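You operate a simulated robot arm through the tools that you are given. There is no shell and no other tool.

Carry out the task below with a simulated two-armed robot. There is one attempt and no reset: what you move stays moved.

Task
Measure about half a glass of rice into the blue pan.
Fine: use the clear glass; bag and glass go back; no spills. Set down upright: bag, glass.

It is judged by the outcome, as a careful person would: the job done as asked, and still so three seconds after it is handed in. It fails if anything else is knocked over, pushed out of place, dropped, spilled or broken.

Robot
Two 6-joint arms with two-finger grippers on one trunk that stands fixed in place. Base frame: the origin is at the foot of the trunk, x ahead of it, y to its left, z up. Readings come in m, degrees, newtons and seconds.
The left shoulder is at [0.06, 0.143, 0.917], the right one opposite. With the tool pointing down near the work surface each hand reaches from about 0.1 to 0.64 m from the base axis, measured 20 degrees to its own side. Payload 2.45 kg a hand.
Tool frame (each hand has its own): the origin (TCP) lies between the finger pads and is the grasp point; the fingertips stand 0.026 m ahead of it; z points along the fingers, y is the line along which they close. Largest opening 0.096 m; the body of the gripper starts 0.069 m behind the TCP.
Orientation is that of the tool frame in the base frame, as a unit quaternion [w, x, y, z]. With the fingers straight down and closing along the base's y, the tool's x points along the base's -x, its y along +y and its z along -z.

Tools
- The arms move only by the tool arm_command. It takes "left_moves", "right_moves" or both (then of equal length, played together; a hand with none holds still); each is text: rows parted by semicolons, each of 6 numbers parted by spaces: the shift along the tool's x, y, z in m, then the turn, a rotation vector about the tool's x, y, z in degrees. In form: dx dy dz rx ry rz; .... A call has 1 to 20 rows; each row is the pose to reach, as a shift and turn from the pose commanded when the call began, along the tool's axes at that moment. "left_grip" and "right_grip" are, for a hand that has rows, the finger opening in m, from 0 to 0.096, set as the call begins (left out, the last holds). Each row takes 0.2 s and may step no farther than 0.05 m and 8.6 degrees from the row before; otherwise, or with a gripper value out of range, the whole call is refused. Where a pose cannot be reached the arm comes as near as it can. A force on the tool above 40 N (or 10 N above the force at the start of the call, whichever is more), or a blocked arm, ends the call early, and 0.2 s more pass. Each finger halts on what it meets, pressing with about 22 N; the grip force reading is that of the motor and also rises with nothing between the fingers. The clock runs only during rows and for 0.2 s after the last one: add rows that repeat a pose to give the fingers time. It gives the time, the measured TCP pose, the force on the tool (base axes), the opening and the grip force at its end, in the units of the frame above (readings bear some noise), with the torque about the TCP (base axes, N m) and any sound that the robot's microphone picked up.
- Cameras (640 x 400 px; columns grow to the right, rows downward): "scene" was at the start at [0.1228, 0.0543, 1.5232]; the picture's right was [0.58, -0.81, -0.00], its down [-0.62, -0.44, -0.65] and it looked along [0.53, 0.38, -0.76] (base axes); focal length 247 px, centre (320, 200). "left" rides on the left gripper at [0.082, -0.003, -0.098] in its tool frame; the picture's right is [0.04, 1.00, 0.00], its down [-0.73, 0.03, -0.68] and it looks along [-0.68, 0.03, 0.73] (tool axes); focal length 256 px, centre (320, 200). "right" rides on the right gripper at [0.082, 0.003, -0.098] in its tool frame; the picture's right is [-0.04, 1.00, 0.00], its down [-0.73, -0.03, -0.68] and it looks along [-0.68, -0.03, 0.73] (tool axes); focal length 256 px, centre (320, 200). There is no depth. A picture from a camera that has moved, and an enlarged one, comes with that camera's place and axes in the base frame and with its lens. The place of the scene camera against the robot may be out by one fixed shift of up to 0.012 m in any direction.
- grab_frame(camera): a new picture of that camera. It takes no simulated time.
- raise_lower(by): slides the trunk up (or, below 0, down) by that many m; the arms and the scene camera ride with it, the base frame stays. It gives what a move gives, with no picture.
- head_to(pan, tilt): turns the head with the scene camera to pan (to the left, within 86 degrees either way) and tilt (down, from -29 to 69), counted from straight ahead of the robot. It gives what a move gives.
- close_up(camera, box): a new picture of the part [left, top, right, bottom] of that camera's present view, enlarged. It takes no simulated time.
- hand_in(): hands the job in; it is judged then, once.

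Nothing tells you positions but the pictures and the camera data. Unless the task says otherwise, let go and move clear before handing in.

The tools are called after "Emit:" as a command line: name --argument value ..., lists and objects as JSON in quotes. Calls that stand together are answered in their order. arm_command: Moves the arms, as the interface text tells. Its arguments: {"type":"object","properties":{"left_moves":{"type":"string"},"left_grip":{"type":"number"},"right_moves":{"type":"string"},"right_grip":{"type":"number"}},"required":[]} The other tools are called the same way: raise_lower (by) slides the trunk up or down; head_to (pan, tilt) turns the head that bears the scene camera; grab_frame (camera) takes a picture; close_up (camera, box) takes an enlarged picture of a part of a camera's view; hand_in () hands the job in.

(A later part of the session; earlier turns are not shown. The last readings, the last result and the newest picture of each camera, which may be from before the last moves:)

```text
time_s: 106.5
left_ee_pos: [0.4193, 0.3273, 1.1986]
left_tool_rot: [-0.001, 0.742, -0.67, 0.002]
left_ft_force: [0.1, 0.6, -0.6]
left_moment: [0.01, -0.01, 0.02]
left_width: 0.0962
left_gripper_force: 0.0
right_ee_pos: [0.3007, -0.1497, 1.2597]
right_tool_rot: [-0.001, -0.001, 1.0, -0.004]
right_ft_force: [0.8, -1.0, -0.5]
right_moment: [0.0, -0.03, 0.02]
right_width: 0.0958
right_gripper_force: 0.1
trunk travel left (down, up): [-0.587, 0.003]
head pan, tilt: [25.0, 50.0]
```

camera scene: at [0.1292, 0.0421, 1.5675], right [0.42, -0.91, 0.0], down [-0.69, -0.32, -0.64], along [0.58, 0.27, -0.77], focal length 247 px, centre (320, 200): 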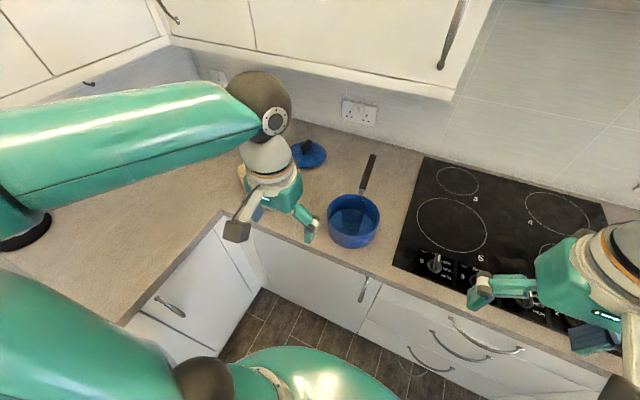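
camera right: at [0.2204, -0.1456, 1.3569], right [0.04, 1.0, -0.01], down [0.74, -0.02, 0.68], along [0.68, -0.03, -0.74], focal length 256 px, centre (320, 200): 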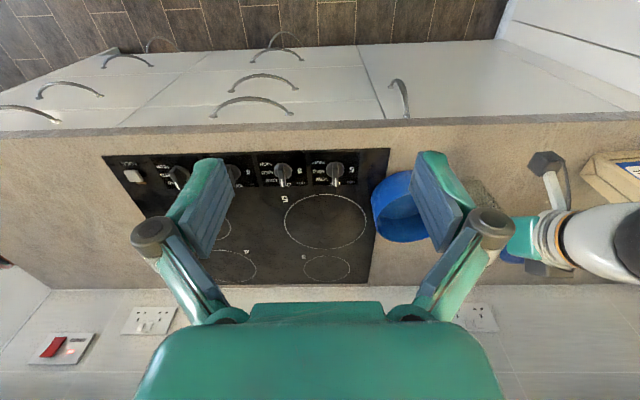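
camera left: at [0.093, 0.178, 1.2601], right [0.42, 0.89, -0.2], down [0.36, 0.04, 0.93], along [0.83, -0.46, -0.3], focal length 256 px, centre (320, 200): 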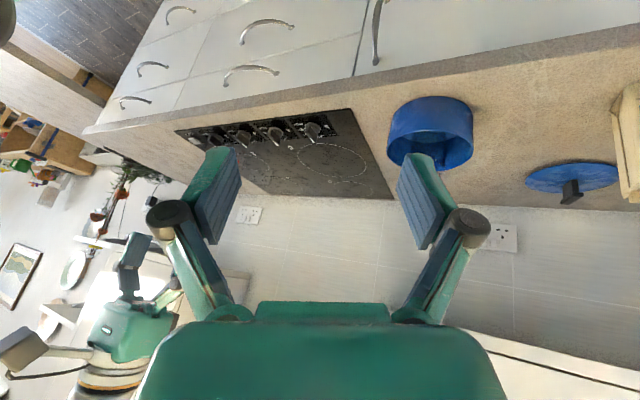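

The yaw to +95.8° works in this branch. Now tilt the fingers towards the right by 30°.

Emit:
arm_command --left_moves "0 0 0 0 7.5 0; 0 0 0 0 15 0; 0 0 0 0 22.5 0; 0 0 0 0 30 0; 0 0 0 0 30 0"

Emit:
grab_frame --camera "left"

Emit:
grab_frame --camera "scene"

```text
time_s: 107.7
left_ee_pos: [0.4181, 0.3267, 1.1991]
left_tool_rot: [0.172, 0.716, -0.649, 0.194]
left_ft_force: [0.2, -0.1, 0.0]
left_moment: [-0.02, 0.05, 0.01]
left_width: 0.0959
left_gripper_force: 0.1
right_ee_pos: [0.3016, -0.1504, 1.2576]
right_tool_rot: [-0.001, -0.001, 1.0, -0.005]
right_ft_force: [0.6, -0.5, -0.3]
right_moment: [0.0, 0.03, -0.01]
right_width: 0.0962
right_gripper_force: 0.1
trunk travel left (down, up): [-0.587, 0.003]
head pan, tilt: [25.0, 50.0]
```

```text
taken
camera left: at [0.4224, 0.3066, 1.3249], right [-0.99, -0.13, 0.01], down [-0.13, 0.97, 0.22], along [-0.04, 0.22, -0.98], focal length 256 px, centre (320, 200)
```

left: 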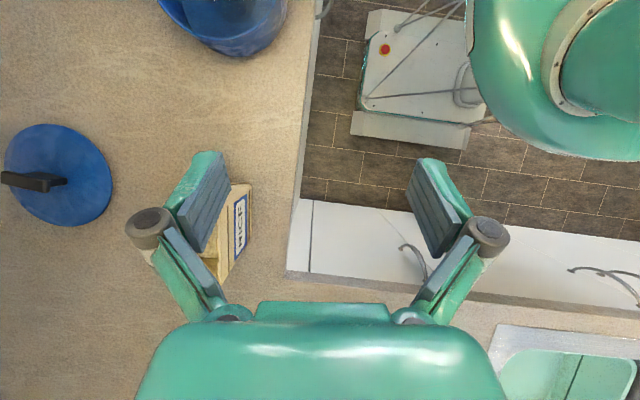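

```text
taken
camera scene: at [0.1294, 0.0415, 1.5675], right [0.42, -0.91, 0.0], down [-0.69, -0.32, -0.64], along [0.58, 0.27, -0.77], focal length 247 px, centre (320, 200)
```

scene: 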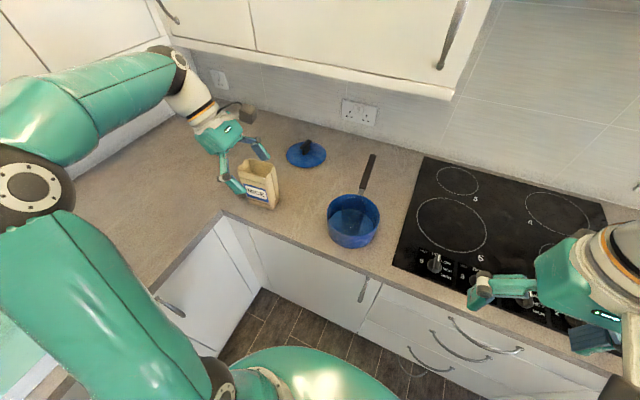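

This works. Before touching the bag I'll dry-run the pouring tilt with the empty hand, high above the pan, in short stages.

Emit:
arm_command --left_moves "0.0152 -0.0161 0.0088 5.0 -4.75 2.9; 0.0304 -0.0322 0.0175 10.0 -9.5 5.9; 0.0456 -0.0482 0.0263 15.0 -14.2 8.8; 0.0609 -0.0643 0.0351 20.0 -19.0 11.7; 0.0609 -0.0643 0.0351 20.0 -19.0 11.7"

```text
time_s: 108.9
left_ee_pos: [0.4915, 0.265, 1.198]
left_tool_rot: [0.083, -0.688, 0.693, -0.2]
left_ft_force: [0.8, 0.8, -0.2]
left_moment: [0.0, -0.01, -0.02]
left_width: 0.096
left_gripper_force: 0.1
right_ee_pos: [0.3024, -0.1495, 1.2585]
right_tool_rot: [-0.001, -0.001, 1.0, -0.003]
right_ft_force: [-0.2, 0.5, 1.0]
right_moment: [-0.01, -0.02, -0.01]
right_width: 0.0959
right_gripper_force: 0.1
trunk travel left (down, up): [-0.587, 0.003]
head pan, tilt: [25.0, 50.0]
```

Emit:
arm_command --left_moves "0.0154 -0.0156 0.0089 5.0 -4.75 2.9; 0.0308 -0.0311 0.0178 10.0 -9.5 5.9; 0.0462 -0.0467 0.0266 15.0 -14.2 8.8; 0.0616 -0.0622 0.0355 20.0 -19.0 11.7; 0.0616 -0.0622 0.0355 20.0 -19.0 11.7"

Emit:
grab_frame --camera "scene"

```text
time_s: 110.1
left_ee_pos: [0.5591, 0.1999, 1.2023]
left_tool_rot: [0.333, -0.611, 0.692, -0.192]
left_ft_force: [-0.4, 1.0, 0.4]
left_moment: [0.0, 0.0, -0.02]
left_width: 0.0958
left_gripper_force: 0.1
right_ee_pos: [0.3025, -0.1508, 1.2567]
right_tool_rot: [-0.001, -0.001, 1.0, -0.004]
right_ft_force: [-0.5, 0.9, 0.4]
right_moment: [0.0, -0.01, -0.01]
right_width: 0.096
right_gripper_force: 0.0
trunk travel left (down, up): [-0.587, 0.003]
head pan, tilt: [25.0, 50.0]
```

```text
taken
camera scene: at [0.129, 0.0423, 1.5675], right [0.42, -0.91, 0.0], down [-0.69, -0.32, -0.64], along [0.58, 0.27, -0.77], focal length 247 px, centre (320, 200)
```

scene: 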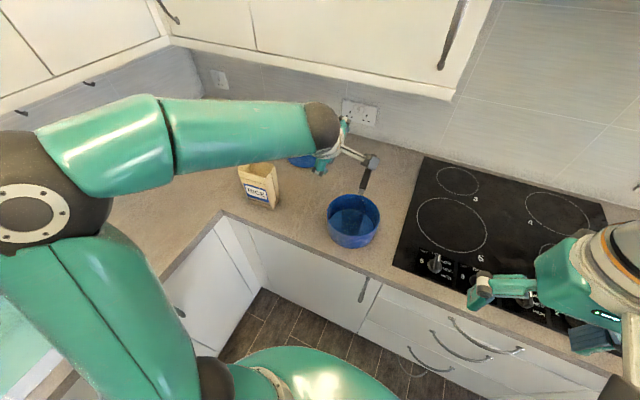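

Emit:
arm_command --left_moves "0.0056 -0.0003 0.0056 5.0 -4.75 2.9; 0.0113 -0.0007 0.0113 10.0 -9.5 5.9; 0.017 -0.001 0.017 15.0 -14.2 8.8; 0.0226 -0.0014 0.0226 20.0 -19.0 11.7; 0.0226 -0.0014 0.0226 20.0 -19.0 11.7"

```text
time_s: 111.3
left_ee_pos: [0.5854, 0.1791, 1.2211]
left_tool_rot: [0.559, -0.495, 0.643, -0.167]
left_ft_force: [0.1, 0.5, -0.3]
left_moment: [0.01, 0.02, 0.0]
left_width: 0.096
left_gripper_force: 0.0
left hand out of reach, approached as far as the arm can: row 3, 4, 5
right_ee_pos: [0.3015, -0.1495, 1.2587]
right_tool_rot: [-0.001, 0.0, 1.0, -0.004]
right_ft_force: [0.5, 0.9, 0.9]
right_moment: [-0.04, 0.0, -0.01]
right_width: 0.0961
right_gripper_force: 0.0
trunk travel left (down, up): [-0.587, 0.003]
head pan, tilt: [25.0, 50.0]
```

At 90° of tilt the orientation is reached but only about 0.04 m higher than wanted. I'll keep testing larger tilts higher up to see what the wrist allows.

Emit:
arm_command --left_moves "-0.0091 -0.014 -0.0133 3.3 -3.2 2.0; -0.0181 -0.0281 -0.0267 6.7 -6.3 3.9; -0.0272 -0.0421 -0.04 10.0 -9.5 5.9; -0.0272 -0.0421 -0.04 10.0 -9.5 5.9"

Emit:
grab_frame --camera "scene"

```text
time_s: 112.3
left_ee_pos: [0.566, 0.1683, 1.2794]
left_tool_rot: [0.659, -0.424, 0.602, -0.154]
left_ft_force: [-0.3, 0.6, 0.5]
left_moment: [0.02, 0.01, -0.03]
left_width: 0.0961
left_gripper_force: 0.0
right_ee_pos: [0.3022, -0.1497, 1.2579]
right_tool_rot: [-0.001, -0.001, 1.0, -0.005]
right_ft_force: [-0.3, 0.7, -0.1]
right_moment: [-0.01, -0.04, 0.02]
right_width: 0.096
right_gripper_force: 0.1
trunk travel left (down, up): [-0.587, 0.003]
head pan, tilt: [25.0, 50.0]
```

```text
taken
camera scene: at [0.1298, 0.042, 1.5675], right [0.42, -0.91, 0.0], down [-0.69, -0.32, -0.64], along [0.58, 0.27, -0.77], focal length 247 px, centre (320, 200)
```

scene: 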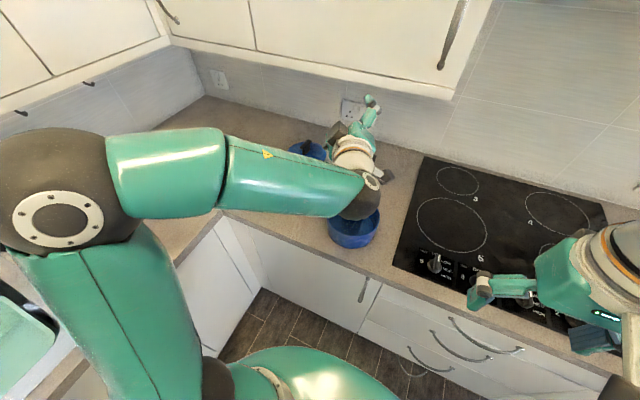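

Emit:
arm_command --left_moves "0 0 0 3.3 -3.2 2.0; 0 0 0 6.7 -6.3 3.9; 0 0 0 10.0 -9.5 5.9; 0 0 0 10.0 -9.5 5.9"

Emit:
raise_lower --by -0.1

Emit:
grab_frame --camera "scene"

```text
time_s: 113.3
left_ee_pos: [0.5719, 0.1607, 1.32]
left_tool_rot: [0.748, -0.344, 0.551, -0.135]
left_ft_force: [-0.2, 0.4, -0.3]
left_moment: [-0.01, 0.02, -0.01]
left_width: 0.0959
left_gripper_force: 0.0
left hand out of reach, approached as far as the arm can: row 1, 2, 3, 4
right_ee_pos: [0.3021, -0.1502, 1.2582]
right_tool_rot: [0.0, 0.0, 1.0, -0.004]
right_ft_force: [0.7, 0.1, 0.2]
right_moment: [0.0, -0.02, 0.02]
right_width: 0.0959
right_gripper_force: 0.0
trunk travel left (down, up): [-0.587, 0.003]
head pan, tilt: [25.0, 50.0]
```

```text
time_s: 114.6
left_ee_pos: [0.5708, 0.1602, 1.2189]
left_tool_rot: [0.748, -0.345, 0.551, -0.135]
left_ft_force: [0.1, -0.5, -0.3]
left_moment: [-0.01, -0.04, -0.02]
left_width: 0.0957
left_gripper_force: 0.0
right_ee_pos: [0.3015, -0.1507, 1.1583]
right_tool_rot: [-0.001, -0.001, 1.0, -0.004]
right_ft_force: [-0.4, 0.2, -0.1]
right_moment: [0.01, 0.03, 0.0]
right_width: 0.096
right_gripper_force: 0.1
trunk travel left (down, up): [-0.487, 0.103]
head pan, tilt: [25.0, 50.0]
```

```text
taken
camera scene: at [0.1294, 0.0419, 1.4675], right [0.42, -0.91, 0.0], down [-0.69, -0.32, -0.64], along [0.58, 0.27, -0.77], focal length 247 px, centre (320, 200)
```

scene: 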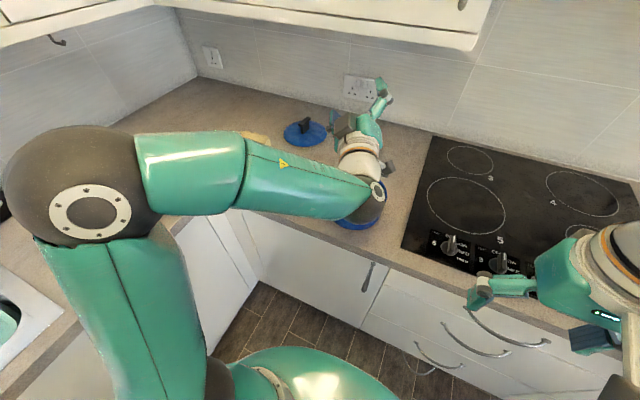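

Tilts up to 120° work when the hand is higher relative to the shoulder, so I'll pour with the trunk lowered. Now I'll reverse the dry run back towards upright.

Emit:
arm_command --left_moves "-0.0035 0.0038 0.0006 -5.0 4.75 -2.9; -0.007 0.0076 0.0012 -10.0 9.5 -5.9; -0.0105 0.0113 0.0018 -15.0 14.2 -8.8; -0.014 0.0151 0.0024 -20.0 19.0 -11.7; -0.0175 0.0189 0.0029 -25.1 23.7 -14.7; -0.021 0.0227 0.0035 -30.1 28.5 -17.6; -0.0245 0.0264 0.0041 -35.1 33.2 -20.5; -0.028 0.0302 0.0047 -40.1 38.0 -23.5; -0.028 0.0302 0.0047 -40.1 38.0 -23.5"

Emit:
arm_command --left_moves "0.0 0.0 0.0 -5.0 4.75 -2.9; 0.0 0.0 0.0 -10.0 9.5 -5.9; 0.0 0.0 0.0 -15.0 14.2 -8.8; 0.0 0.0 0.0 -20.0 19.0 -11.7; 0.0 0.0 0.0 -25.1 23.7 -14.7; 0.0 0.0 0.0 -30.1 28.5 -17.6; 0.0 0.0 0.0 -35.1 33.2 -20.5; 0.0 0.0 0.0 -40.1 38.0 -23.5; 0 0 0 -40.1 38.0 -23.5"

Emit:
raise_lower --by 0.1

```text
time_s: 116.6
left_ee_pos: [0.5591, 0.1999, 1.2206]
left_tool_rot: [0.332, -0.613, 0.692, -0.188]
left_ft_force: [-0.4, 0.9, -0.2]
left_moment: [-0.02, 0.03, -0.05]
left_width: 0.0961
left_gripper_force: 0.1
right_ee_pos: [0.301, -0.1491, 1.1582]
right_tool_rot: [-0.001, -0.001, 1.0, -0.004]
right_ft_force: [0.7, 0.3, 0.6]
right_moment: [-0.02, 0.03, 0.03]
right_width: 0.096
right_gripper_force: 0.0
trunk travel left (down, up): [-0.487, 0.103]
head pan, tilt: [25.0, 50.0]
```

```text
time_s: 118.6
left_ee_pos: [0.5466, 0.1953, 1.2067]
left_tool_rot: [0.174, 0.718, -0.646, 0.192]
left_ft_force: [0.2, 0.1, 0.1]
left_moment: [0.01, -0.03, 0.02]
left_width: 0.0962
left_gripper_force: 0.0
left hand out of reach, approached as far as the arm can: row 7, 8, 9
right_ee_pos: [0.3018, -0.1509, 1.1582]
right_tool_rot: [-0.001, 0.0, 1.0, -0.004]
right_ft_force: [0.8, -0.3, 0.4]
right_moment: [0.03, 0.0, 0.01]
right_width: 0.0961
right_gripper_force: 0.0
trunk travel left (down, up): [-0.487, 0.103]
head pan, tilt: [25.0, 50.0]
```

```text
time_s: 120.0
left_ee_pos: [0.5469, 0.195, 1.3063]
left_tool_rot: [0.173, 0.718, -0.646, 0.191]
left_ft_force: [0.0, 0.5, -0.1]
left_moment: [0.01, 0.0, 0.01]
left_width: 0.0961
left_gripper_force: 0.0
right_ee_pos: [0.3024, -0.1501, 1.2586]
right_tool_rot: [-0.001, -0.001, 1.0, -0.004]
right_ft_force: [-0.2, 0.5, -0.1]
right_moment: [-0.02, 0.01, 0.0]
right_width: 0.096
right_gripper_force: 0.0
trunk travel left (down, up): [-0.587, 0.003]
head pan, tilt: [25.0, 50.0]
```

Orientation restored and trunk back up. Now moving the hand to near the bag, to align from above with the wrist camera.

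Emit:
arm_command --left_moves "-0.038 0.0035 0.0005 0 0 0; -0.0761 0.0071 0.0009 0 0 0; -0.1141 0.0106 0.0014 0 0 0; -0.1521 0.0142 0.0019 0 0 0; -0.1902 0.0177 0.0024 0 0 0; -0.2282 0.0213 0.0028 0 0 0; -0.2662 0.0248 0.0033 0 0 0; -0.2662 0.0248 0.0033 0 0 0"

Emit:
grab_frame --camera "left"

Emit:
grab_frame --camera "scene"

```text
time_s: 121.8
left_ee_pos: [0.4975, 0.4186, 1.1726]
left_tool_rot: [0.172, 0.719, -0.646, 0.192]
left_ft_force: [0.1, 0.1, 0.4]
left_moment: [0.04, -0.01, -0.02]
left_width: 0.0961
left_gripper_force: 0.1
right_ee_pos: [0.3015, -0.151, 1.2585]
right_tool_rot: [-0.001, 0.0, 1.0, -0.004]
right_ft_force: [-0.3, -0.2, -0.7]
right_moment: [0.04, 0.01, -0.02]
right_width: 0.0958
right_gripper_force: 0.1
trunk travel left (down, up): [-0.587, 0.003]
head pan, tilt: [25.0, 50.0]
```

```text
taken
camera left: at [0.5015, 0.3976, 1.2979], right [-0.99, -0.14, 0.02], down [-0.13, 0.97, 0.22], along [-0.05, 0.22, -0.97], focal length 256 px, centre (320, 200)
```

left: 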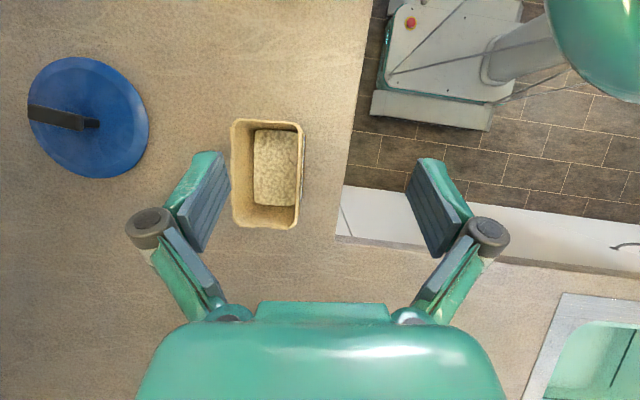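

```text
taken
camera scene: at [0.1296, 0.041, 1.5675], right [0.42, -0.91, 0.0], down [-0.69, -0.32, -0.64], along [0.58, 0.27, -0.77], focal length 247 px, centre (320, 200)
```

scene: 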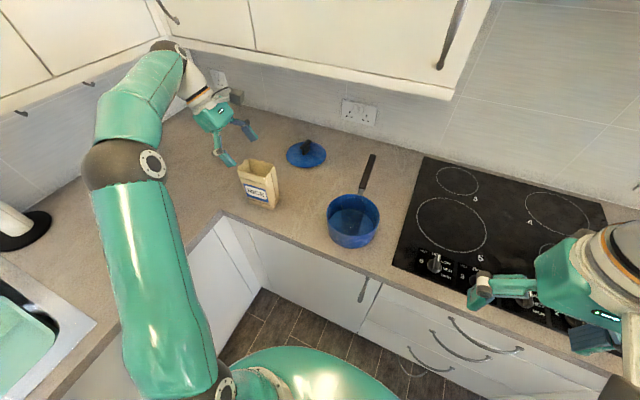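

I can now see the rice in the bag from above. I'll enlarge that.

Emit:
close_up --camera "left" --box '[200, 100, 340, 240]'

```text
2.86 times, centred on (270, 170) of left
camera zoom: at [0.5015, 0.3976, 1.2979], right [-0.99, -0.14, 0.02], down [-0.13, 0.97, 0.22], along [-0.05, 0.22, -0.97], focal length 731 px, centre (463, 286)
```

zoom: 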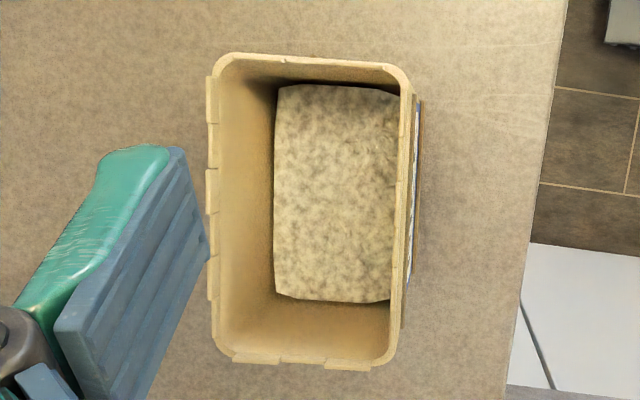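

The rice fills roughly half the bag (surface at z ≈ 0.985), plenty for half a glass. I'll move to straight above the grip point on the bag.

Emit:
arm_command --left_moves "-0.0155 -0.0152 0.0134 0 0 0; -0.0309 -0.0303 0.0268 0 0 0; -0.0464 -0.0455 0.0402 0 0 0; -0.0464 -0.0455 0.0402 0 0 0"

Emit:
grab_frame --camera "left"

Emit:
close_up --camera "scene" --box '[190, 90, 330, 220]'

```text
time_s: 122.8
left_ee_pos: [0.5405, 0.4448, 1.1159]
left_tool_rot: [0.173, 0.718, -0.646, 0.192]
left_ft_force: [-0.8, -0.2, 0.6]
left_moment: [0.02, -0.02, 0.02]
left_width: 0.0958
left_gripper_force: 0.1
right_ee_pos: [0.3008, -0.1503, 1.2592]
right_tool_rot: [-0.001, -0.001, 1.0, -0.005]
right_ft_force: [0.3, 0.4, -0.2]
right_moment: [0.03, 0.0, 0.02]
right_width: 0.096
right_gripper_force: 0.1
trunk travel left (down, up): [-0.587, 0.003]
head pan, tilt: [25.0, 50.0]
```

```text
taken
camera left: at [0.5446, 0.4236, 1.2414], right [-0.99, -0.14, 0.02], down [-0.13, 0.97, 0.22], along [-0.05, 0.22, -0.97], focal length 256 px, centre (320, 200)
```

left: 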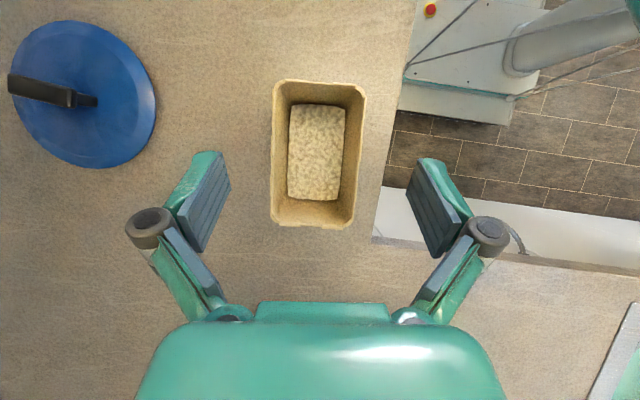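

```text
3.08 times, centred on (260, 155) of scene
camera zoom: at [0.1286, 0.0414, 1.5676], right [0.42, -0.91, 0.0], down [-0.69, -0.32, -0.64], along [0.58, 0.27, -0.77], focal length 759 px, centre (505, 338)
```

zoom: 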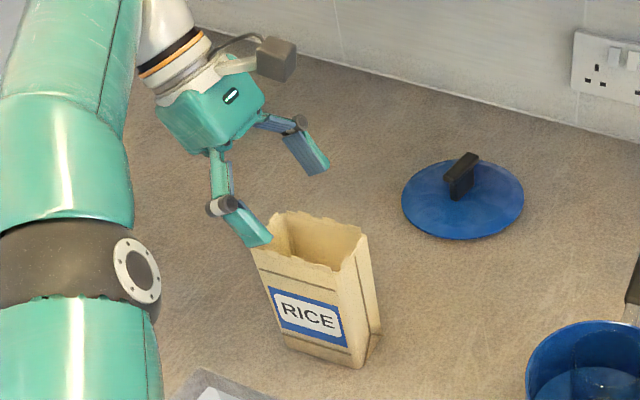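

Well aligned. Descending vertically so the fingers straddle the bag.

Emit:
arm_command --left_moves "-0.01 0.0001 0.0174 0 0 0; -0.02 0.0002 0.0347 0 0 0; -0.03 0.0003 0.0521 0 0 0; -0.04 0.0004 0.0694 0 0 0; -0.0491 0.0005 0.0851 0 0 0; -0.0491 0.0005 0.0851 0 0 0"

Emit:
grab_frame --camera "left"

Emit:
close_up --camera "scene" --box '[190, 90, 330, 220]'

```text
time_s: 124.2
left_ee_pos: [0.5422, 0.4487, 1.0156]
left_tool_rot: [0.171, 0.718, -0.647, 0.192]
left_ft_force: [2.8, 2.8, 7.9]
left_moment: [0.19, -0.07, -0.05]
left_width: 0.0959
left_gripper_force: 0.1
right_ee_pos: [0.303, -0.1497, 1.2583]
right_tool_rot: [0.0, -0.001, 1.0, -0.004]
right_ft_force: [0.8, 0.9, -0.1]
right_moment: [0.0, 0.0, -0.01]
right_width: 0.0954
right_gripper_force: 0.1
trunk travel left (down, up): [-0.587, 0.003]
head pan, tilt: [25.0, 50.0]
```

```text
taken
camera left: at [0.5451, 0.4266, 1.1422], right [-0.99, -0.14, 0.02], down [-0.13, 0.97, 0.22], along [-0.05, 0.22, -0.97], focal length 256 px, centre (320, 200)
```

left: 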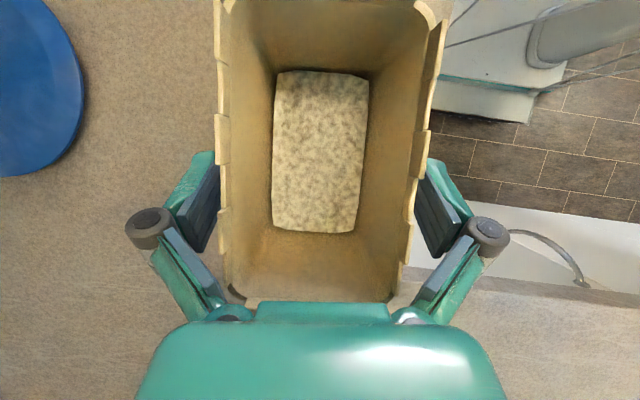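

```text
3.08 times, centred on (260, 155) of scene
camera zoom: at [0.1295, 0.0418, 1.5676], right [0.42, -0.91, 0.0], down [-0.69, -0.32, -0.64], along [0.58, 0.27, -0.77], focal length 759 px, centre (505, 338)
```

zoom: 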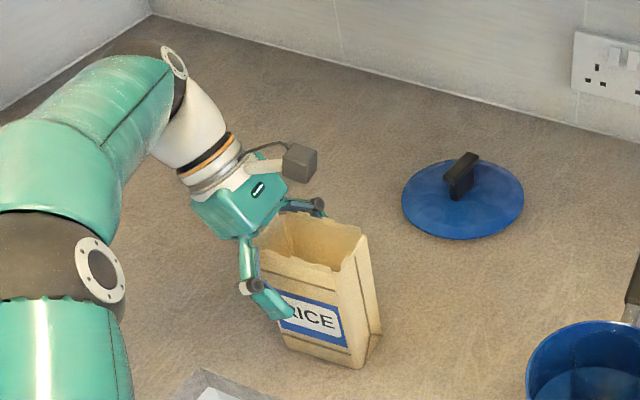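

There is a light contact (8 N) of the palm on the bag's top edge; I'll back up 10 mm before closing.

Emit:
arm_command --left_moves "0.0025 0 -0.0043 0 0 0; 0.005 0 -0.0087 0 0 0; 0.005 0 -0.0087 0 0 0"

Emit:
close_up --camera "left" --box '[180, 0, 460, 320]'

```text
time_s: 125.0
left_ee_pos: [0.5397, 0.4463, 1.0257]
left_tool_rot: [0.172, 0.719, -0.646, 0.192]
left_ft_force: [0.2, -0.3, 0.9]
left_moment: [0.02, 0.03, 0.03]
left_width: 0.0957
left_gripper_force: 0.0
right_ee_pos: [0.3023, -0.1507, 1.2589]
right_tool_rot: [-0.001, -0.001, 1.0, -0.004]
right_ft_force: [0.6, -0.2, 0.5]
right_moment: [-0.04, 0.02, -0.01]
right_width: 0.0964
right_gripper_force: 0.1
trunk travel left (down, up): [-0.587, 0.003]
head pan, tilt: [25.0, 50.0]
```

```text
1.25 times, centred on (320, 160) of left
camera zoom: at [0.5448, 0.425, 1.1514], right [-0.99, -0.14, 0.02], down [-0.13, 0.97, 0.22], along [-0.05, 0.22, -0.97], focal length 320 px, centre (320, 250)
```

zoom: 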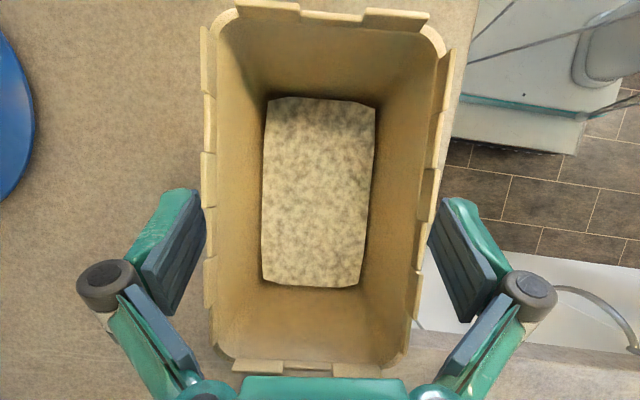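

Clear now. Closing the fingers on the bag.

Emit:
arm_command --left_moves "0 0 0 0 0 0; 0 0 0 0 0 0; 0 0 0 0 0 0; 0 0 0 0 0 0" --left_grip 0.0

Emit:
grab_frame --camera "left"

Emit:
close_up --camera "scene" --box '[190, 90, 330, 220]'

```text
time_s: 126.0
left_ee_pos: [0.5404, 0.4473, 1.0281]
left_tool_rot: [0.171, 0.718, -0.647, 0.192]
left_ft_force: [4.1, 5.5, 13.4]
left_moment: [0.62, -0.04, -0.19]
left_width: 0.0653
left_gripper_force: 21.8
right_ee_pos: [0.3031, -0.1514, 1.2594]
right_tool_rot: [-0.001, -0.001, 1.0, -0.004]
right_ft_force: [-1.3, -0.3, 0.1]
right_moment: [-0.02, 0.04, 0.02]
right_width: 0.096
right_gripper_force: 0.0
trunk travel left (down, up): [-0.587, 0.003]
head pan, tilt: [25.0, 50.0]
```

```text
taken
camera left: at [0.5443, 0.4252, 1.1532], right [-0.99, -0.14, 0.02], down [-0.13, 0.97, 0.22], along [-0.05, 0.22, -0.97], focal length 256 px, centre (320, 200)
```

left: 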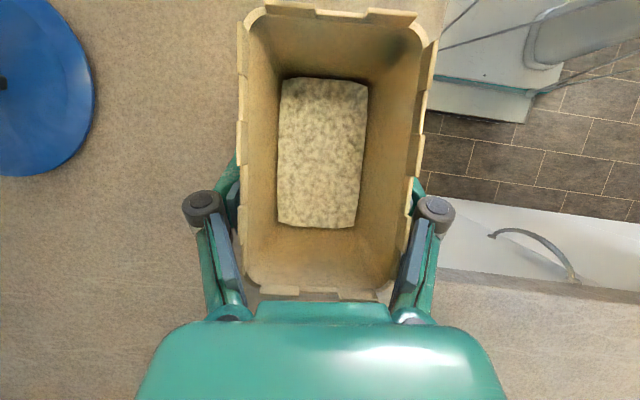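

```text
3.08 times, centred on (260, 155) of scene
camera zoom: at [0.129, 0.0416, 1.5677], right [0.42, -0.91, 0.0], down [-0.69, -0.32, -0.64], along [0.58, 0.27, -0.77], focal length 759 px, centre (505, 338)
```

zoom: 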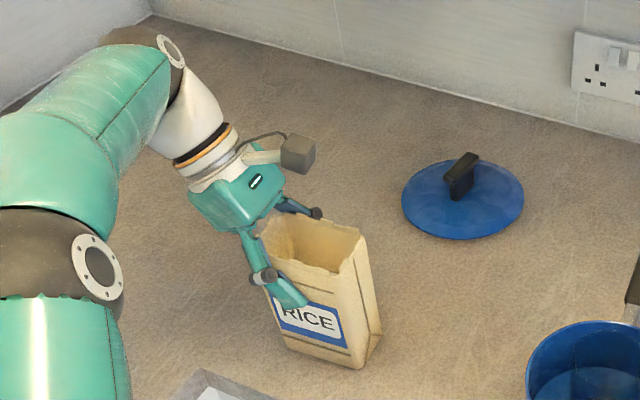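

The bag is gripped (0.065 m wide). I'll lift it slowly by 0.03 m and compare the view for slip.

Emit:
arm_command --left_moves "0.002 0 -0.0035 0 0 0; 0.004 0 -0.007 0 0 0; 0.0065 0 -0.0113 0 0 0; 0.009 0 -0.0156 0 0 0; 0.0115 0 -0.02 0 0 0; 0.015 0 -0.026 0 0 0; 0.015 0 -0.026 0 0 0"

Emit:
grab_frame --camera "left"

Emit:
close_up --camera "scene" --box '[190, 90, 330, 220]'

```text
time_s: 127.6
left_ee_pos: [0.5412, 0.4472, 1.0559]
left_tool_rot: [0.173, 0.718, -0.646, 0.191]
left_ft_force: [0.2, 0.4, -2.8]
left_moment: [0.04, 0.01, -0.01]
left_width: 0.0605
left_gripper_force: 22.1
right_ee_pos: [0.3023, -0.15, 1.2579]
right_tool_rot: [0.0, -0.001, 1.0, -0.004]
right_ft_force: [-0.6, 0.0, -0.5]
right_moment: [0.03, -0.01, 0.01]
right_width: 0.096
right_gripper_force: 0.0
trunk travel left (down, up): [-0.587, 0.003]
head pan, tilt: [25.0, 50.0]
```

```text
taken
camera left: at [0.5456, 0.4254, 1.1806], right [-0.99, -0.14, 0.02], down [-0.13, 0.97, 0.22], along [-0.05, 0.22, -0.97], focal length 256 px, centre (320, 200)
```

left: 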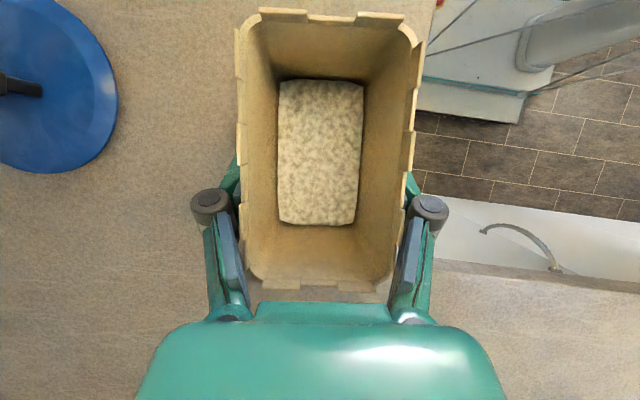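

```text
3.08 times, centred on (260, 155) of scene
camera zoom: at [0.1303, 0.0422, 1.5674], right [0.42, -0.91, 0.0], down [-0.69, -0.32, -0.64], along [0.58, 0.27, -0.77], focal length 759 px, centre (505, 338)
```

zoom: 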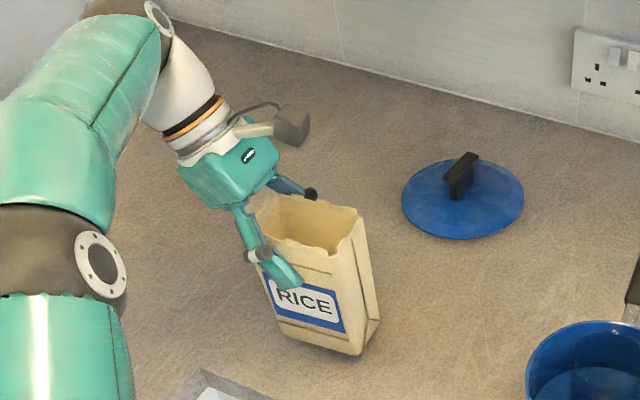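

The bag is up, upright and steady (about 0.29 kg). Now I'll carry it slowly towards the middle, raising it a little.

Emit:
arm_command --left_moves "0.005 0.0018 -0.0009 0 0 0; 0.0145 0.0052 -0.0026 0 0 0; 0.0253 0.0091 -0.0045 0 0 0; 0.0362 0.013 -0.0064 0 0 0; 0.047 0.0169 -0.0083 0 0 0; 0.0579 0.0208 -0.0102 0 0 0; 0.0687 0.0247 -0.0122 0 0 0; 0.0796 0.0287 -0.0141 0 0 0; 0.0904 0.0326 -0.016 0 0 0; 0.1013 0.0365 -0.0179 0 0 0; 0.1121 0.0404 -0.0198 0 0 0; 0.123 0.0443 -0.0218 0 0 0; 0.1338 0.0482 -0.0237 0 0 0; 0.1411 0.0508 -0.025 0 0 0; 0.1447 0.0521 -0.0256 0 0 0; 0.1447 0.0521 -0.0256 0 0 0"

Emit:
grab_frame --camera "left"

Emit:
grab_frame --camera "scene"

```text
time_s: 131.0
left_ee_pos: [0.4994, 0.33, 1.1503]
left_tool_rot: [0.173, 0.719, -0.645, 0.191]
left_ft_force: [0.0, 0.3, -3.6]
left_moment: [0.04, 0.03, -0.02]
left_width: 0.0606
left_gripper_force: 22.4
right_ee_pos: [0.303, -0.1496, 1.257]
right_tool_rot: [-0.001, -0.002, 1.0, -0.004]
right_ft_force: [0.3, 0.4, -0.1]
right_moment: [0.02, 0.02, 0.01]
right_width: 0.096
right_gripper_force: 0.1
trunk travel left (down, up): [-0.587, 0.003]
head pan, tilt: [25.0, 50.0]
```

```text
taken
camera left: at [0.5046, 0.3078, 1.2755], right [-0.99, -0.14, 0.02], down [-0.13, 0.97, 0.22], along [-0.05, 0.22, -0.97], focal length 256 px, centre (320, 200)
```

left: 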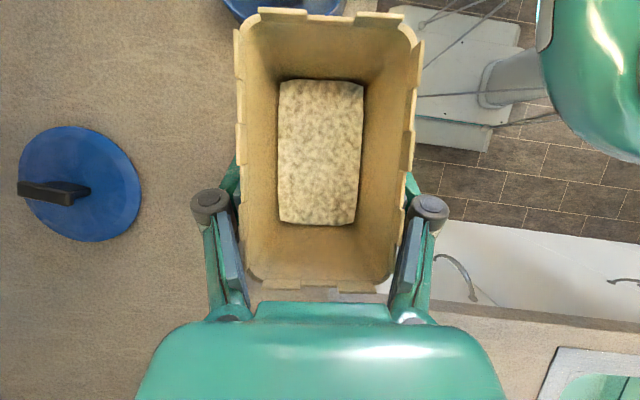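

```text
taken
camera scene: at [0.13, 0.0421, 1.5674], right [0.42, -0.91, 0.0], down [-0.69, -0.32, -0.64], along [0.58, 0.27, -0.77], focal length 247 px, centre (320, 200)
```

scene: 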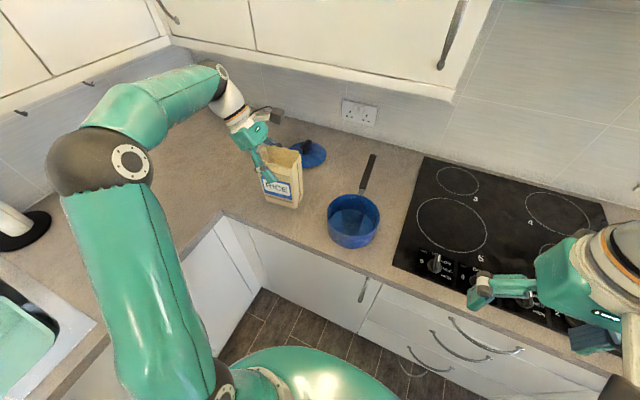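

No slip at all. Now I'll lower the trunk in a small first step and check that the bag stays put in the grip.

Emit:
raise_lower --by -0.04

Emit:
grab_frame --camera "left"

```text
time_s: 131.8
left_ee_pos: [0.4998, 0.3289, 1.1108]
left_tool_rot: [0.173, 0.719, -0.646, 0.191]
left_ft_force: [-0.6, 0.2, -3.2]
left_moment: [0.04, -0.02, 0.01]
left_width: 0.0607
left_gripper_force: 21.7
right_ee_pos: [0.3018, -0.1505, 1.2164]
right_tool_rot: [0.0, -0.001, 1.0, -0.004]
right_ft_force: [-0.1, 0.8, -0.2]
right_moment: [0.03, 0.0, 0.03]
right_width: 0.0959
right_gripper_force: 0.1
trunk travel left (down, up): [-0.547, 0.043]
head pan, tilt: [25.0, 50.0]
```

```text
taken
camera left: at [0.5044, 0.3079, 1.2355], right [-0.99, -0.14, 0.02], down [-0.13, 0.97, 0.22], along [-0.05, 0.22, -0.97], focal length 256 px, centre (320, 200)
```

left: 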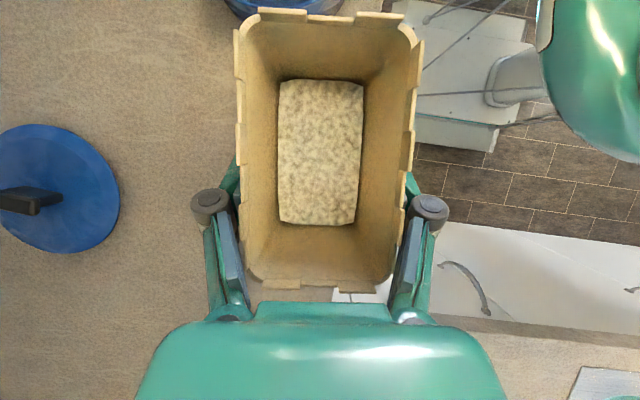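

No slip. Continuing: lower the trunk, raise the arm slowly, and lower the trunk again.

Emit:
raise_lower --by -0.05

Emit:
arm_command --left_moves "0.003 0 -0.0052 0 0 0; 0.008 0 -0.0139 0 0 0; 0.013 0 -0.0226 0 0 0; 0.018 0 -0.0313 0 0 0; 0.023 0 -0.0399 0 0 0; 0.028 0 -0.0486 0 0 0; 0.033 0 -0.0573 0 0 0; 0.038 0 -0.066 0 0 0; 0.0421 0 -0.0729 0 0 0; 0.0451 0 -0.0781 0 0 0; 0.0451 0 -0.0781 0 0 0"

Emit:
raise_lower --by -0.05

Emit:
raise_lower --by -0.04

Emit:
grab_frame --camera "left"

Emit:
grab_frame --camera "scene"

```text
time_s: 132.7
left_ee_pos: [0.4994, 0.3288, 1.0583]
left_tool_rot: [0.173, 0.718, -0.646, 0.19]
left_ft_force: [0.0, 0.3, -3.2]
left_moment: [0.04, 0.03, 0.02]
left_width: 0.0605
left_gripper_force: 21.9
right_ee_pos: [0.3027, -0.1503, 1.1672]
right_tool_rot: [-0.001, -0.001, 1.0, -0.004]
right_ft_force: [1.0, 0.0, 0.5]
right_moment: [0.03, 0.01, 0.02]
right_width: 0.0957
right_gripper_force: 0.1
trunk travel left (down, up): [-0.497, 0.093]
head pan, tilt: [25.0, 50.0]
```

```text
time_s: 135.1
left_ee_pos: [0.4992, 0.3298, 1.1507]
left_tool_rot: [0.174, 0.718, -0.646, 0.191]
left_ft_force: [-0.5, 0.1, -2.8]
left_moment: [0.04, 0.0, 0.01]
left_width: 0.0605
left_gripper_force: 22.2
right_ee_pos: [0.3026, -0.1492, 1.1683]
right_tool_rot: [-0.001, -0.002, 1.0, -0.005]
right_ft_force: [0.1, 0.3, 0.2]
right_moment: [0.0, 0.02, -0.01]
right_width: 0.0959
right_gripper_force: 0.1
trunk travel left (down, up): [-0.497, 0.093]
head pan, tilt: [25.0, 50.0]
```

```text
time_s: 136.0
left_ee_pos: [0.4998, 0.3296, 1.0998]
left_tool_rot: [0.173, 0.718, -0.646, 0.19]
left_ft_force: [-0.1, 0.0, -3.0]
left_moment: [0.06, -0.01, 0.0]
left_width: 0.0605
left_gripper_force: 21.9
right_ee_pos: [0.3016, -0.1502, 1.1189]
right_tool_rot: [-0.001, -0.001, 1.0, -0.004]
right_ft_force: [-0.5, -0.1, 0.4]
right_moment: [-0.01, 0.0, -0.01]
right_width: 0.0962
right_gripper_force: 0.1
trunk travel left (down, up): [-0.447, 0.143]
head pan, tilt: [25.0, 50.0]
```

```text
time_s: 136.9
left_ee_pos: [0.4993, 0.329, 1.0593]
left_tool_rot: [0.173, 0.719, -0.646, 0.191]
left_ft_force: [0.2, 0.7, -3.7]
left_moment: [0.06, 0.02, 0.01]
left_width: 0.0607
left_gripper_force: 22.1
right_ee_pos: [0.3026, -0.1498, 1.078]
right_tool_rot: [-0.001, -0.001, 1.0, -0.005]
right_ft_force: [0.3, -0.4, 0.2]
right_moment: [-0.01, -0.01, -0.02]
right_width: 0.0961
right_gripper_force: 0.0
trunk travel left (down, up): [-0.407, 0.183]
head pan, tilt: [25.0, 50.0]
```

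```text
taken
camera left: at [0.5036, 0.3078, 1.1855], right [-0.99, -0.14, 0.02], down [-0.13, 0.97, 0.22], along [-0.05, 0.22, -0.97], focal length 256 px, centre (320, 200)
```

left: 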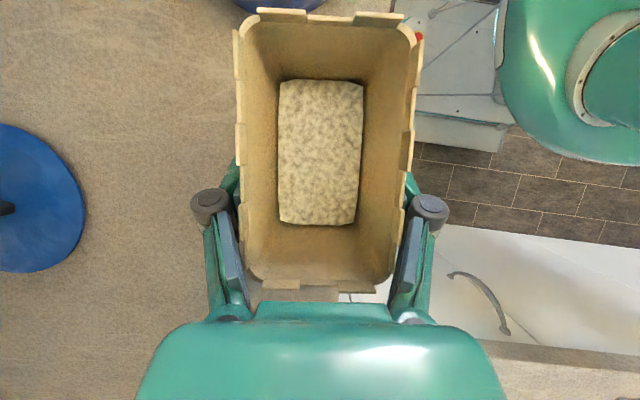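

```text
taken
camera scene: at [0.1297, 0.042, 1.3875], right [0.42, -0.91, 0.0], down [-0.69, -0.32, -0.64], along [0.58, 0.27, -0.77], focal length 247 px, centre (320, 200)
```

scene: 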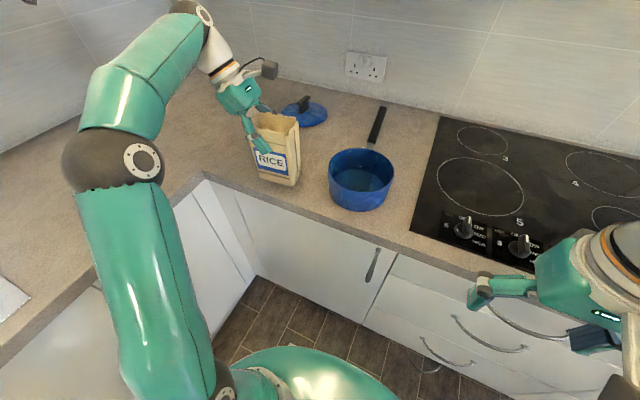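

The bag is steady with the trunk lowered. I'll now place the right hand as an observation camera to the right of the pan, since the left wrist will block the head camera's view.

Emit:
arm_command --right_moves "-0.024 0.0075 -0.018 0 0 -8; -0.049 0.015 -0.036 0 0 -16; -0.073 0.0225 -0.054 0 0 -24; -0.0974 0.03 -0.072 0 0 -32; -0.0974 0.03 -0.072 0 0 -32"

Emit:
arm_command --right_moves "0 0 0 0 0 -8; 0 0 0 0 0 -16; 0 0 0 0 0 -24; 0 0 0 0 0 -33; 0 0 0 0 0 -33"

Emit:
grab_frame --camera "right"

```text
time_s: 138.1
left_ee_pos: [0.4991, 0.3287, 1.0606]
left_tool_rot: [0.172, 0.718, -0.646, 0.192]
left_ft_force: [-0.3, 0.4, -3.6]
left_moment: [0.06, 0.02, 0.03]
left_width: 0.0604
left_gripper_force: 22.0
right_ee_pos: [0.399, -0.119, 1.1507]
right_tool_rot: [-0.002, -0.278, 0.961, -0.004]
right_ft_force: [-0.3, -0.4, 1.0]
right_moment: [-0.03, -0.03, -0.01]
right_width: 0.096
right_gripper_force: 0.1
trunk travel left (down, up): [-0.407, 0.183]
head pan, tilt: [25.0, 50.0]
```

```text
refused: row 4 steps farther than a row can; nothing moved
```

```text
taken
camera right: at [0.3289, -0.1598, 1.2505], right [-0.5, 0.87, -0.01], down [0.64, 0.37, 0.67], along [0.59, 0.33, -0.74], focal length 256 px, centre (320, 200)
```

right: 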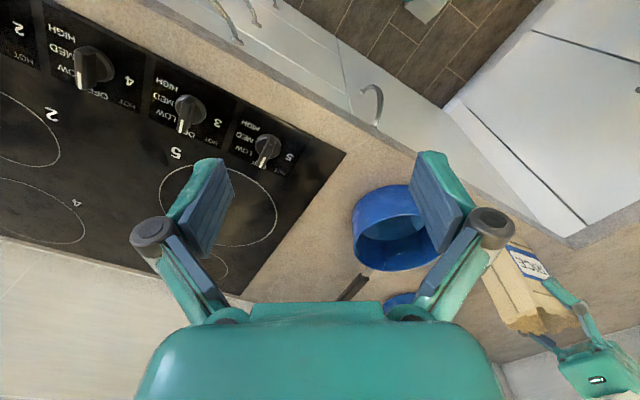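

Emit:
arm_command --right_moves "0 0 0 0 0 -8; 0 0 0 0 0 -16; 0 0 0 0 0 -24; 0 0 0 0 0 -31; 0 0 0 0 0 -31"

Emit:
arm_command --right_moves "-0.01 0.0 0 0 -6 0; -0.02 0 0 0 -12 0; -0.02 0 0 0 -12 0"

Emit:
grab_frame --camera "right"

```text
time_s: 139.3
left_ee_pos: [0.4997, 0.329, 1.0605]
left_tool_rot: [0.172, 0.718, -0.646, 0.191]
left_ft_force: [-0.2, 0.6, -3.6]
left_moment: [0.07, -0.03, 0.01]
left_width: 0.0609
left_gripper_force: 21.5
right_ee_pos: [0.4006, -0.1183, 1.1492]
right_tool_rot: [-0.003, -0.524, 0.852, -0.003]
right_ft_force: [-0.5, -0.3, 0.2]
right_moment: [-0.01, -0.02, -0.02]
right_width: 0.0961
right_gripper_force: 0.1
trunk travel left (down, up): [-0.407, 0.183]
head pan, tilt: [25.0, 50.0]
```

```text
time_s: 140.1
left_ee_pos: [0.5003, 0.3288, 1.0599]
left_tool_rot: [0.173, 0.718, -0.647, 0.191]
left_ft_force: [0.3, -0.6, -3.3]
left_moment: [0.04, -0.02, 0.0]
left_width: 0.0608
left_gripper_force: 21.9
right_ee_pos: [0.4092, -0.1016, 1.149]
right_tool_rot: [0.085, -0.52, 0.848, 0.052]
right_ft_force: [-0.4, -0.3, 0.0]
right_moment: [0.03, -0.01, 0.0]
right_width: 0.0958
right_gripper_force: 0.2
trunk travel left (down, up): [-0.407, 0.183]
head pan, tilt: [25.0, 50.0]
```

```text
taken
camera right: at [0.3612, -0.1892, 1.2298], right [-0.87, 0.49, 0.01], down [0.29, 0.51, 0.81], along [0.39, 0.71, -0.58], focal length 256 px, centre (320, 200)
```

right: 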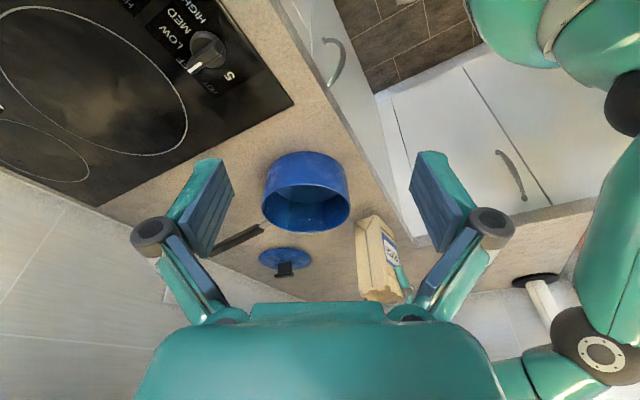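

A good side view between the fingers. Let me enlarge the pan and glass from here.

Emit:
close_up --camera "right" --box '[250, 135, 370, 245]'

Emit:
close_up --camera "scene" --box '[310, 130, 410, 220]'

```text
3.64 times, centred on (310, 190) of right
camera zoom: at [0.3612, -0.1892, 1.2298], right [-0.87, 0.49, 0.01], down [0.29, 0.51, 0.81], along [0.39, 0.71, -0.58], focal length 931 px, centre (356, 236)
```

zoom: 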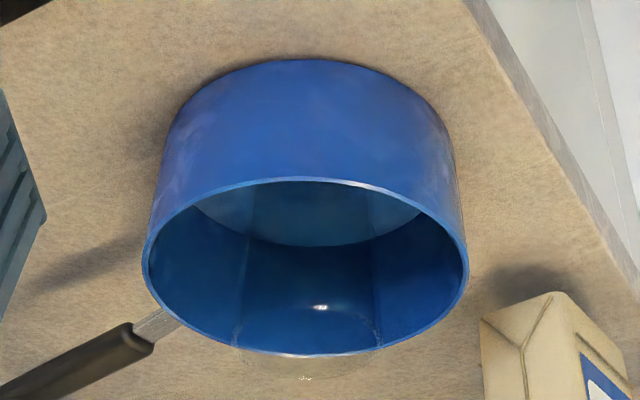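

```text
4.44 times, centred on (360, 175) of scene
camera zoom: at [0.1301, 0.0421, 1.3874], right [0.42, -0.91, 0.0], down [-0.69, -0.32, -0.64], along [0.58, 0.27, -0.77], focal length 1096 px, centre (142, 311)
```

zoom: 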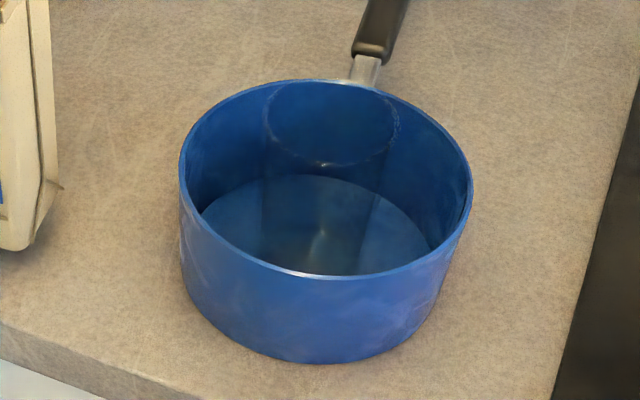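

The glass is upright, centred at about (0.560, 0.128) with its rim at z ≈ 1.021. Now I'll begin tilting the bag slowly to 45°, still away from the pan.

Emit:
arm_command --left_moves "0.0031 -0.0011 -0.0013 2.0 -1.9 1.17; 0.0062 -0.0023 -0.0026 4.0 -3.8 2.35; 0.0093 -0.0034 -0.0038 6.0 -5.7 3.5; 0.0124 -0.0046 -0.0051 8.0 -7.6 4.7; 0.0155 -0.0057 -0.0064 10.0 -9.5 5.9; 0.0186 -0.0069 -0.0077 12.0 -11.4 7.0; 0.0217 -0.008 -0.009 14.0 -13.3 8.2; 0.0249 -0.0092 -0.0102 16.0 -15.2 9.4; 0.028 -0.0103 -0.0115 18.0 -17.1 10.6; 0.0311 -0.0115 -0.0128 20.0 -19.0 11.7; 0.0342 -0.0126 -0.0141 22.0 -20.9 12.9; 0.0373 -0.0138 -0.0154 24.0 -22.8 14.1; 0.0404 -0.0149 -0.0166 26.1 -24.7 15.2; 0.0435 -0.0161 -0.0179 28.1 -26.6 16.4; 0.0466 -0.0172 -0.0192 30.1 -28.5 17.6; 0.0466 -0.0172 -0.0192 30.1 -28.5 17.6"

Emit:
grab_frame --camera "left"

Emit:
grab_frame --camera "right"

Emit:
grab_frame --camera "scene"

```text
time_s: 143.5
left_ee_pos: [0.5196, 0.3006, 1.0988]
left_tool_rot: [0.209, -0.658, 0.697, -0.194]
left_ft_force: [-0.9, 0.7, -4.6]
left_moment: [-0.04, 0.13, 0.01]
left_width: 0.0605
left_gripper_force: 21.9
right_ee_pos: [0.4087, -0.1023, 1.1497]
right_tool_rot: [0.086, -0.521, 0.848, 0.052]
right_ft_force: [-0.1, -0.1, 0.3]
right_moment: [-0.03, -0.01, 0.02]
right_width: 0.096
right_gripper_force: 0.1
trunk travel left (down, up): [-0.407, 0.183]
head pan, tilt: [25.0, 50.0]
```

```text
taken
camera left: at [0.4639, 0.2182, 1.1802], right [-0.84, 0.02, -0.55], down [-0.36, 0.73, 0.58], along [0.41, 0.68, -0.6], focal length 256 px, centre (320, 200)
```

left: 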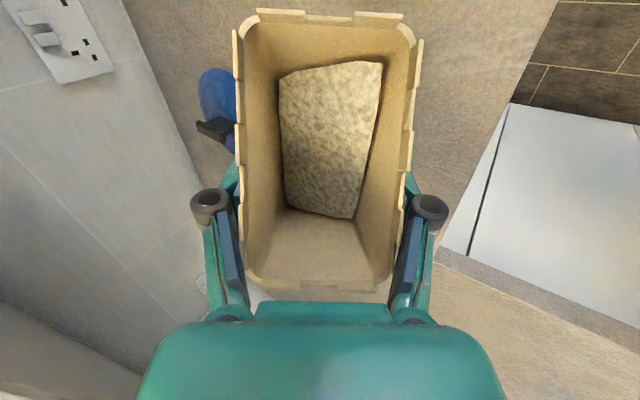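

```text
taken
camera right: at [0.3611, -0.1892, 1.2299], right [-0.87, 0.49, 0.01], down [0.29, 0.51, 0.81], along [0.39, 0.71, -0.58], focal length 256 px, centre (320, 200)
```

right: 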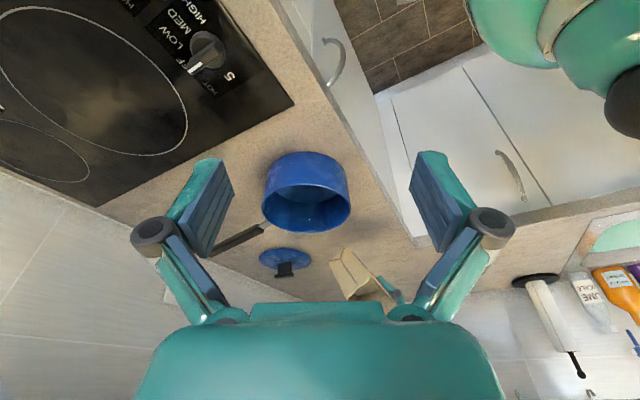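

```text
taken
camera scene: at [0.1301, 0.0421, 1.3874], right [0.42, -0.91, 0.0], down [-0.69, -0.32, -0.64], along [0.58, 0.27, -0.77], focal length 247 px, centre (320, 200)
```

scene: 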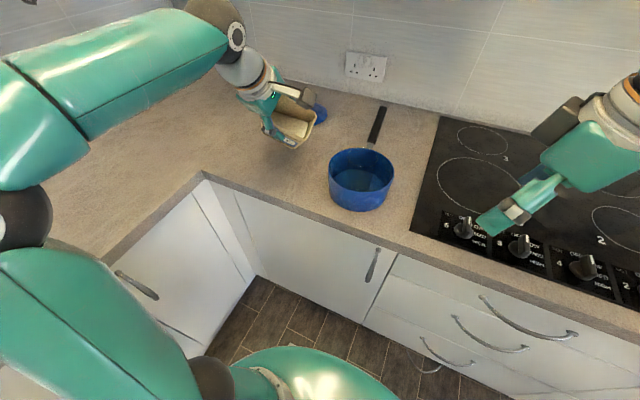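

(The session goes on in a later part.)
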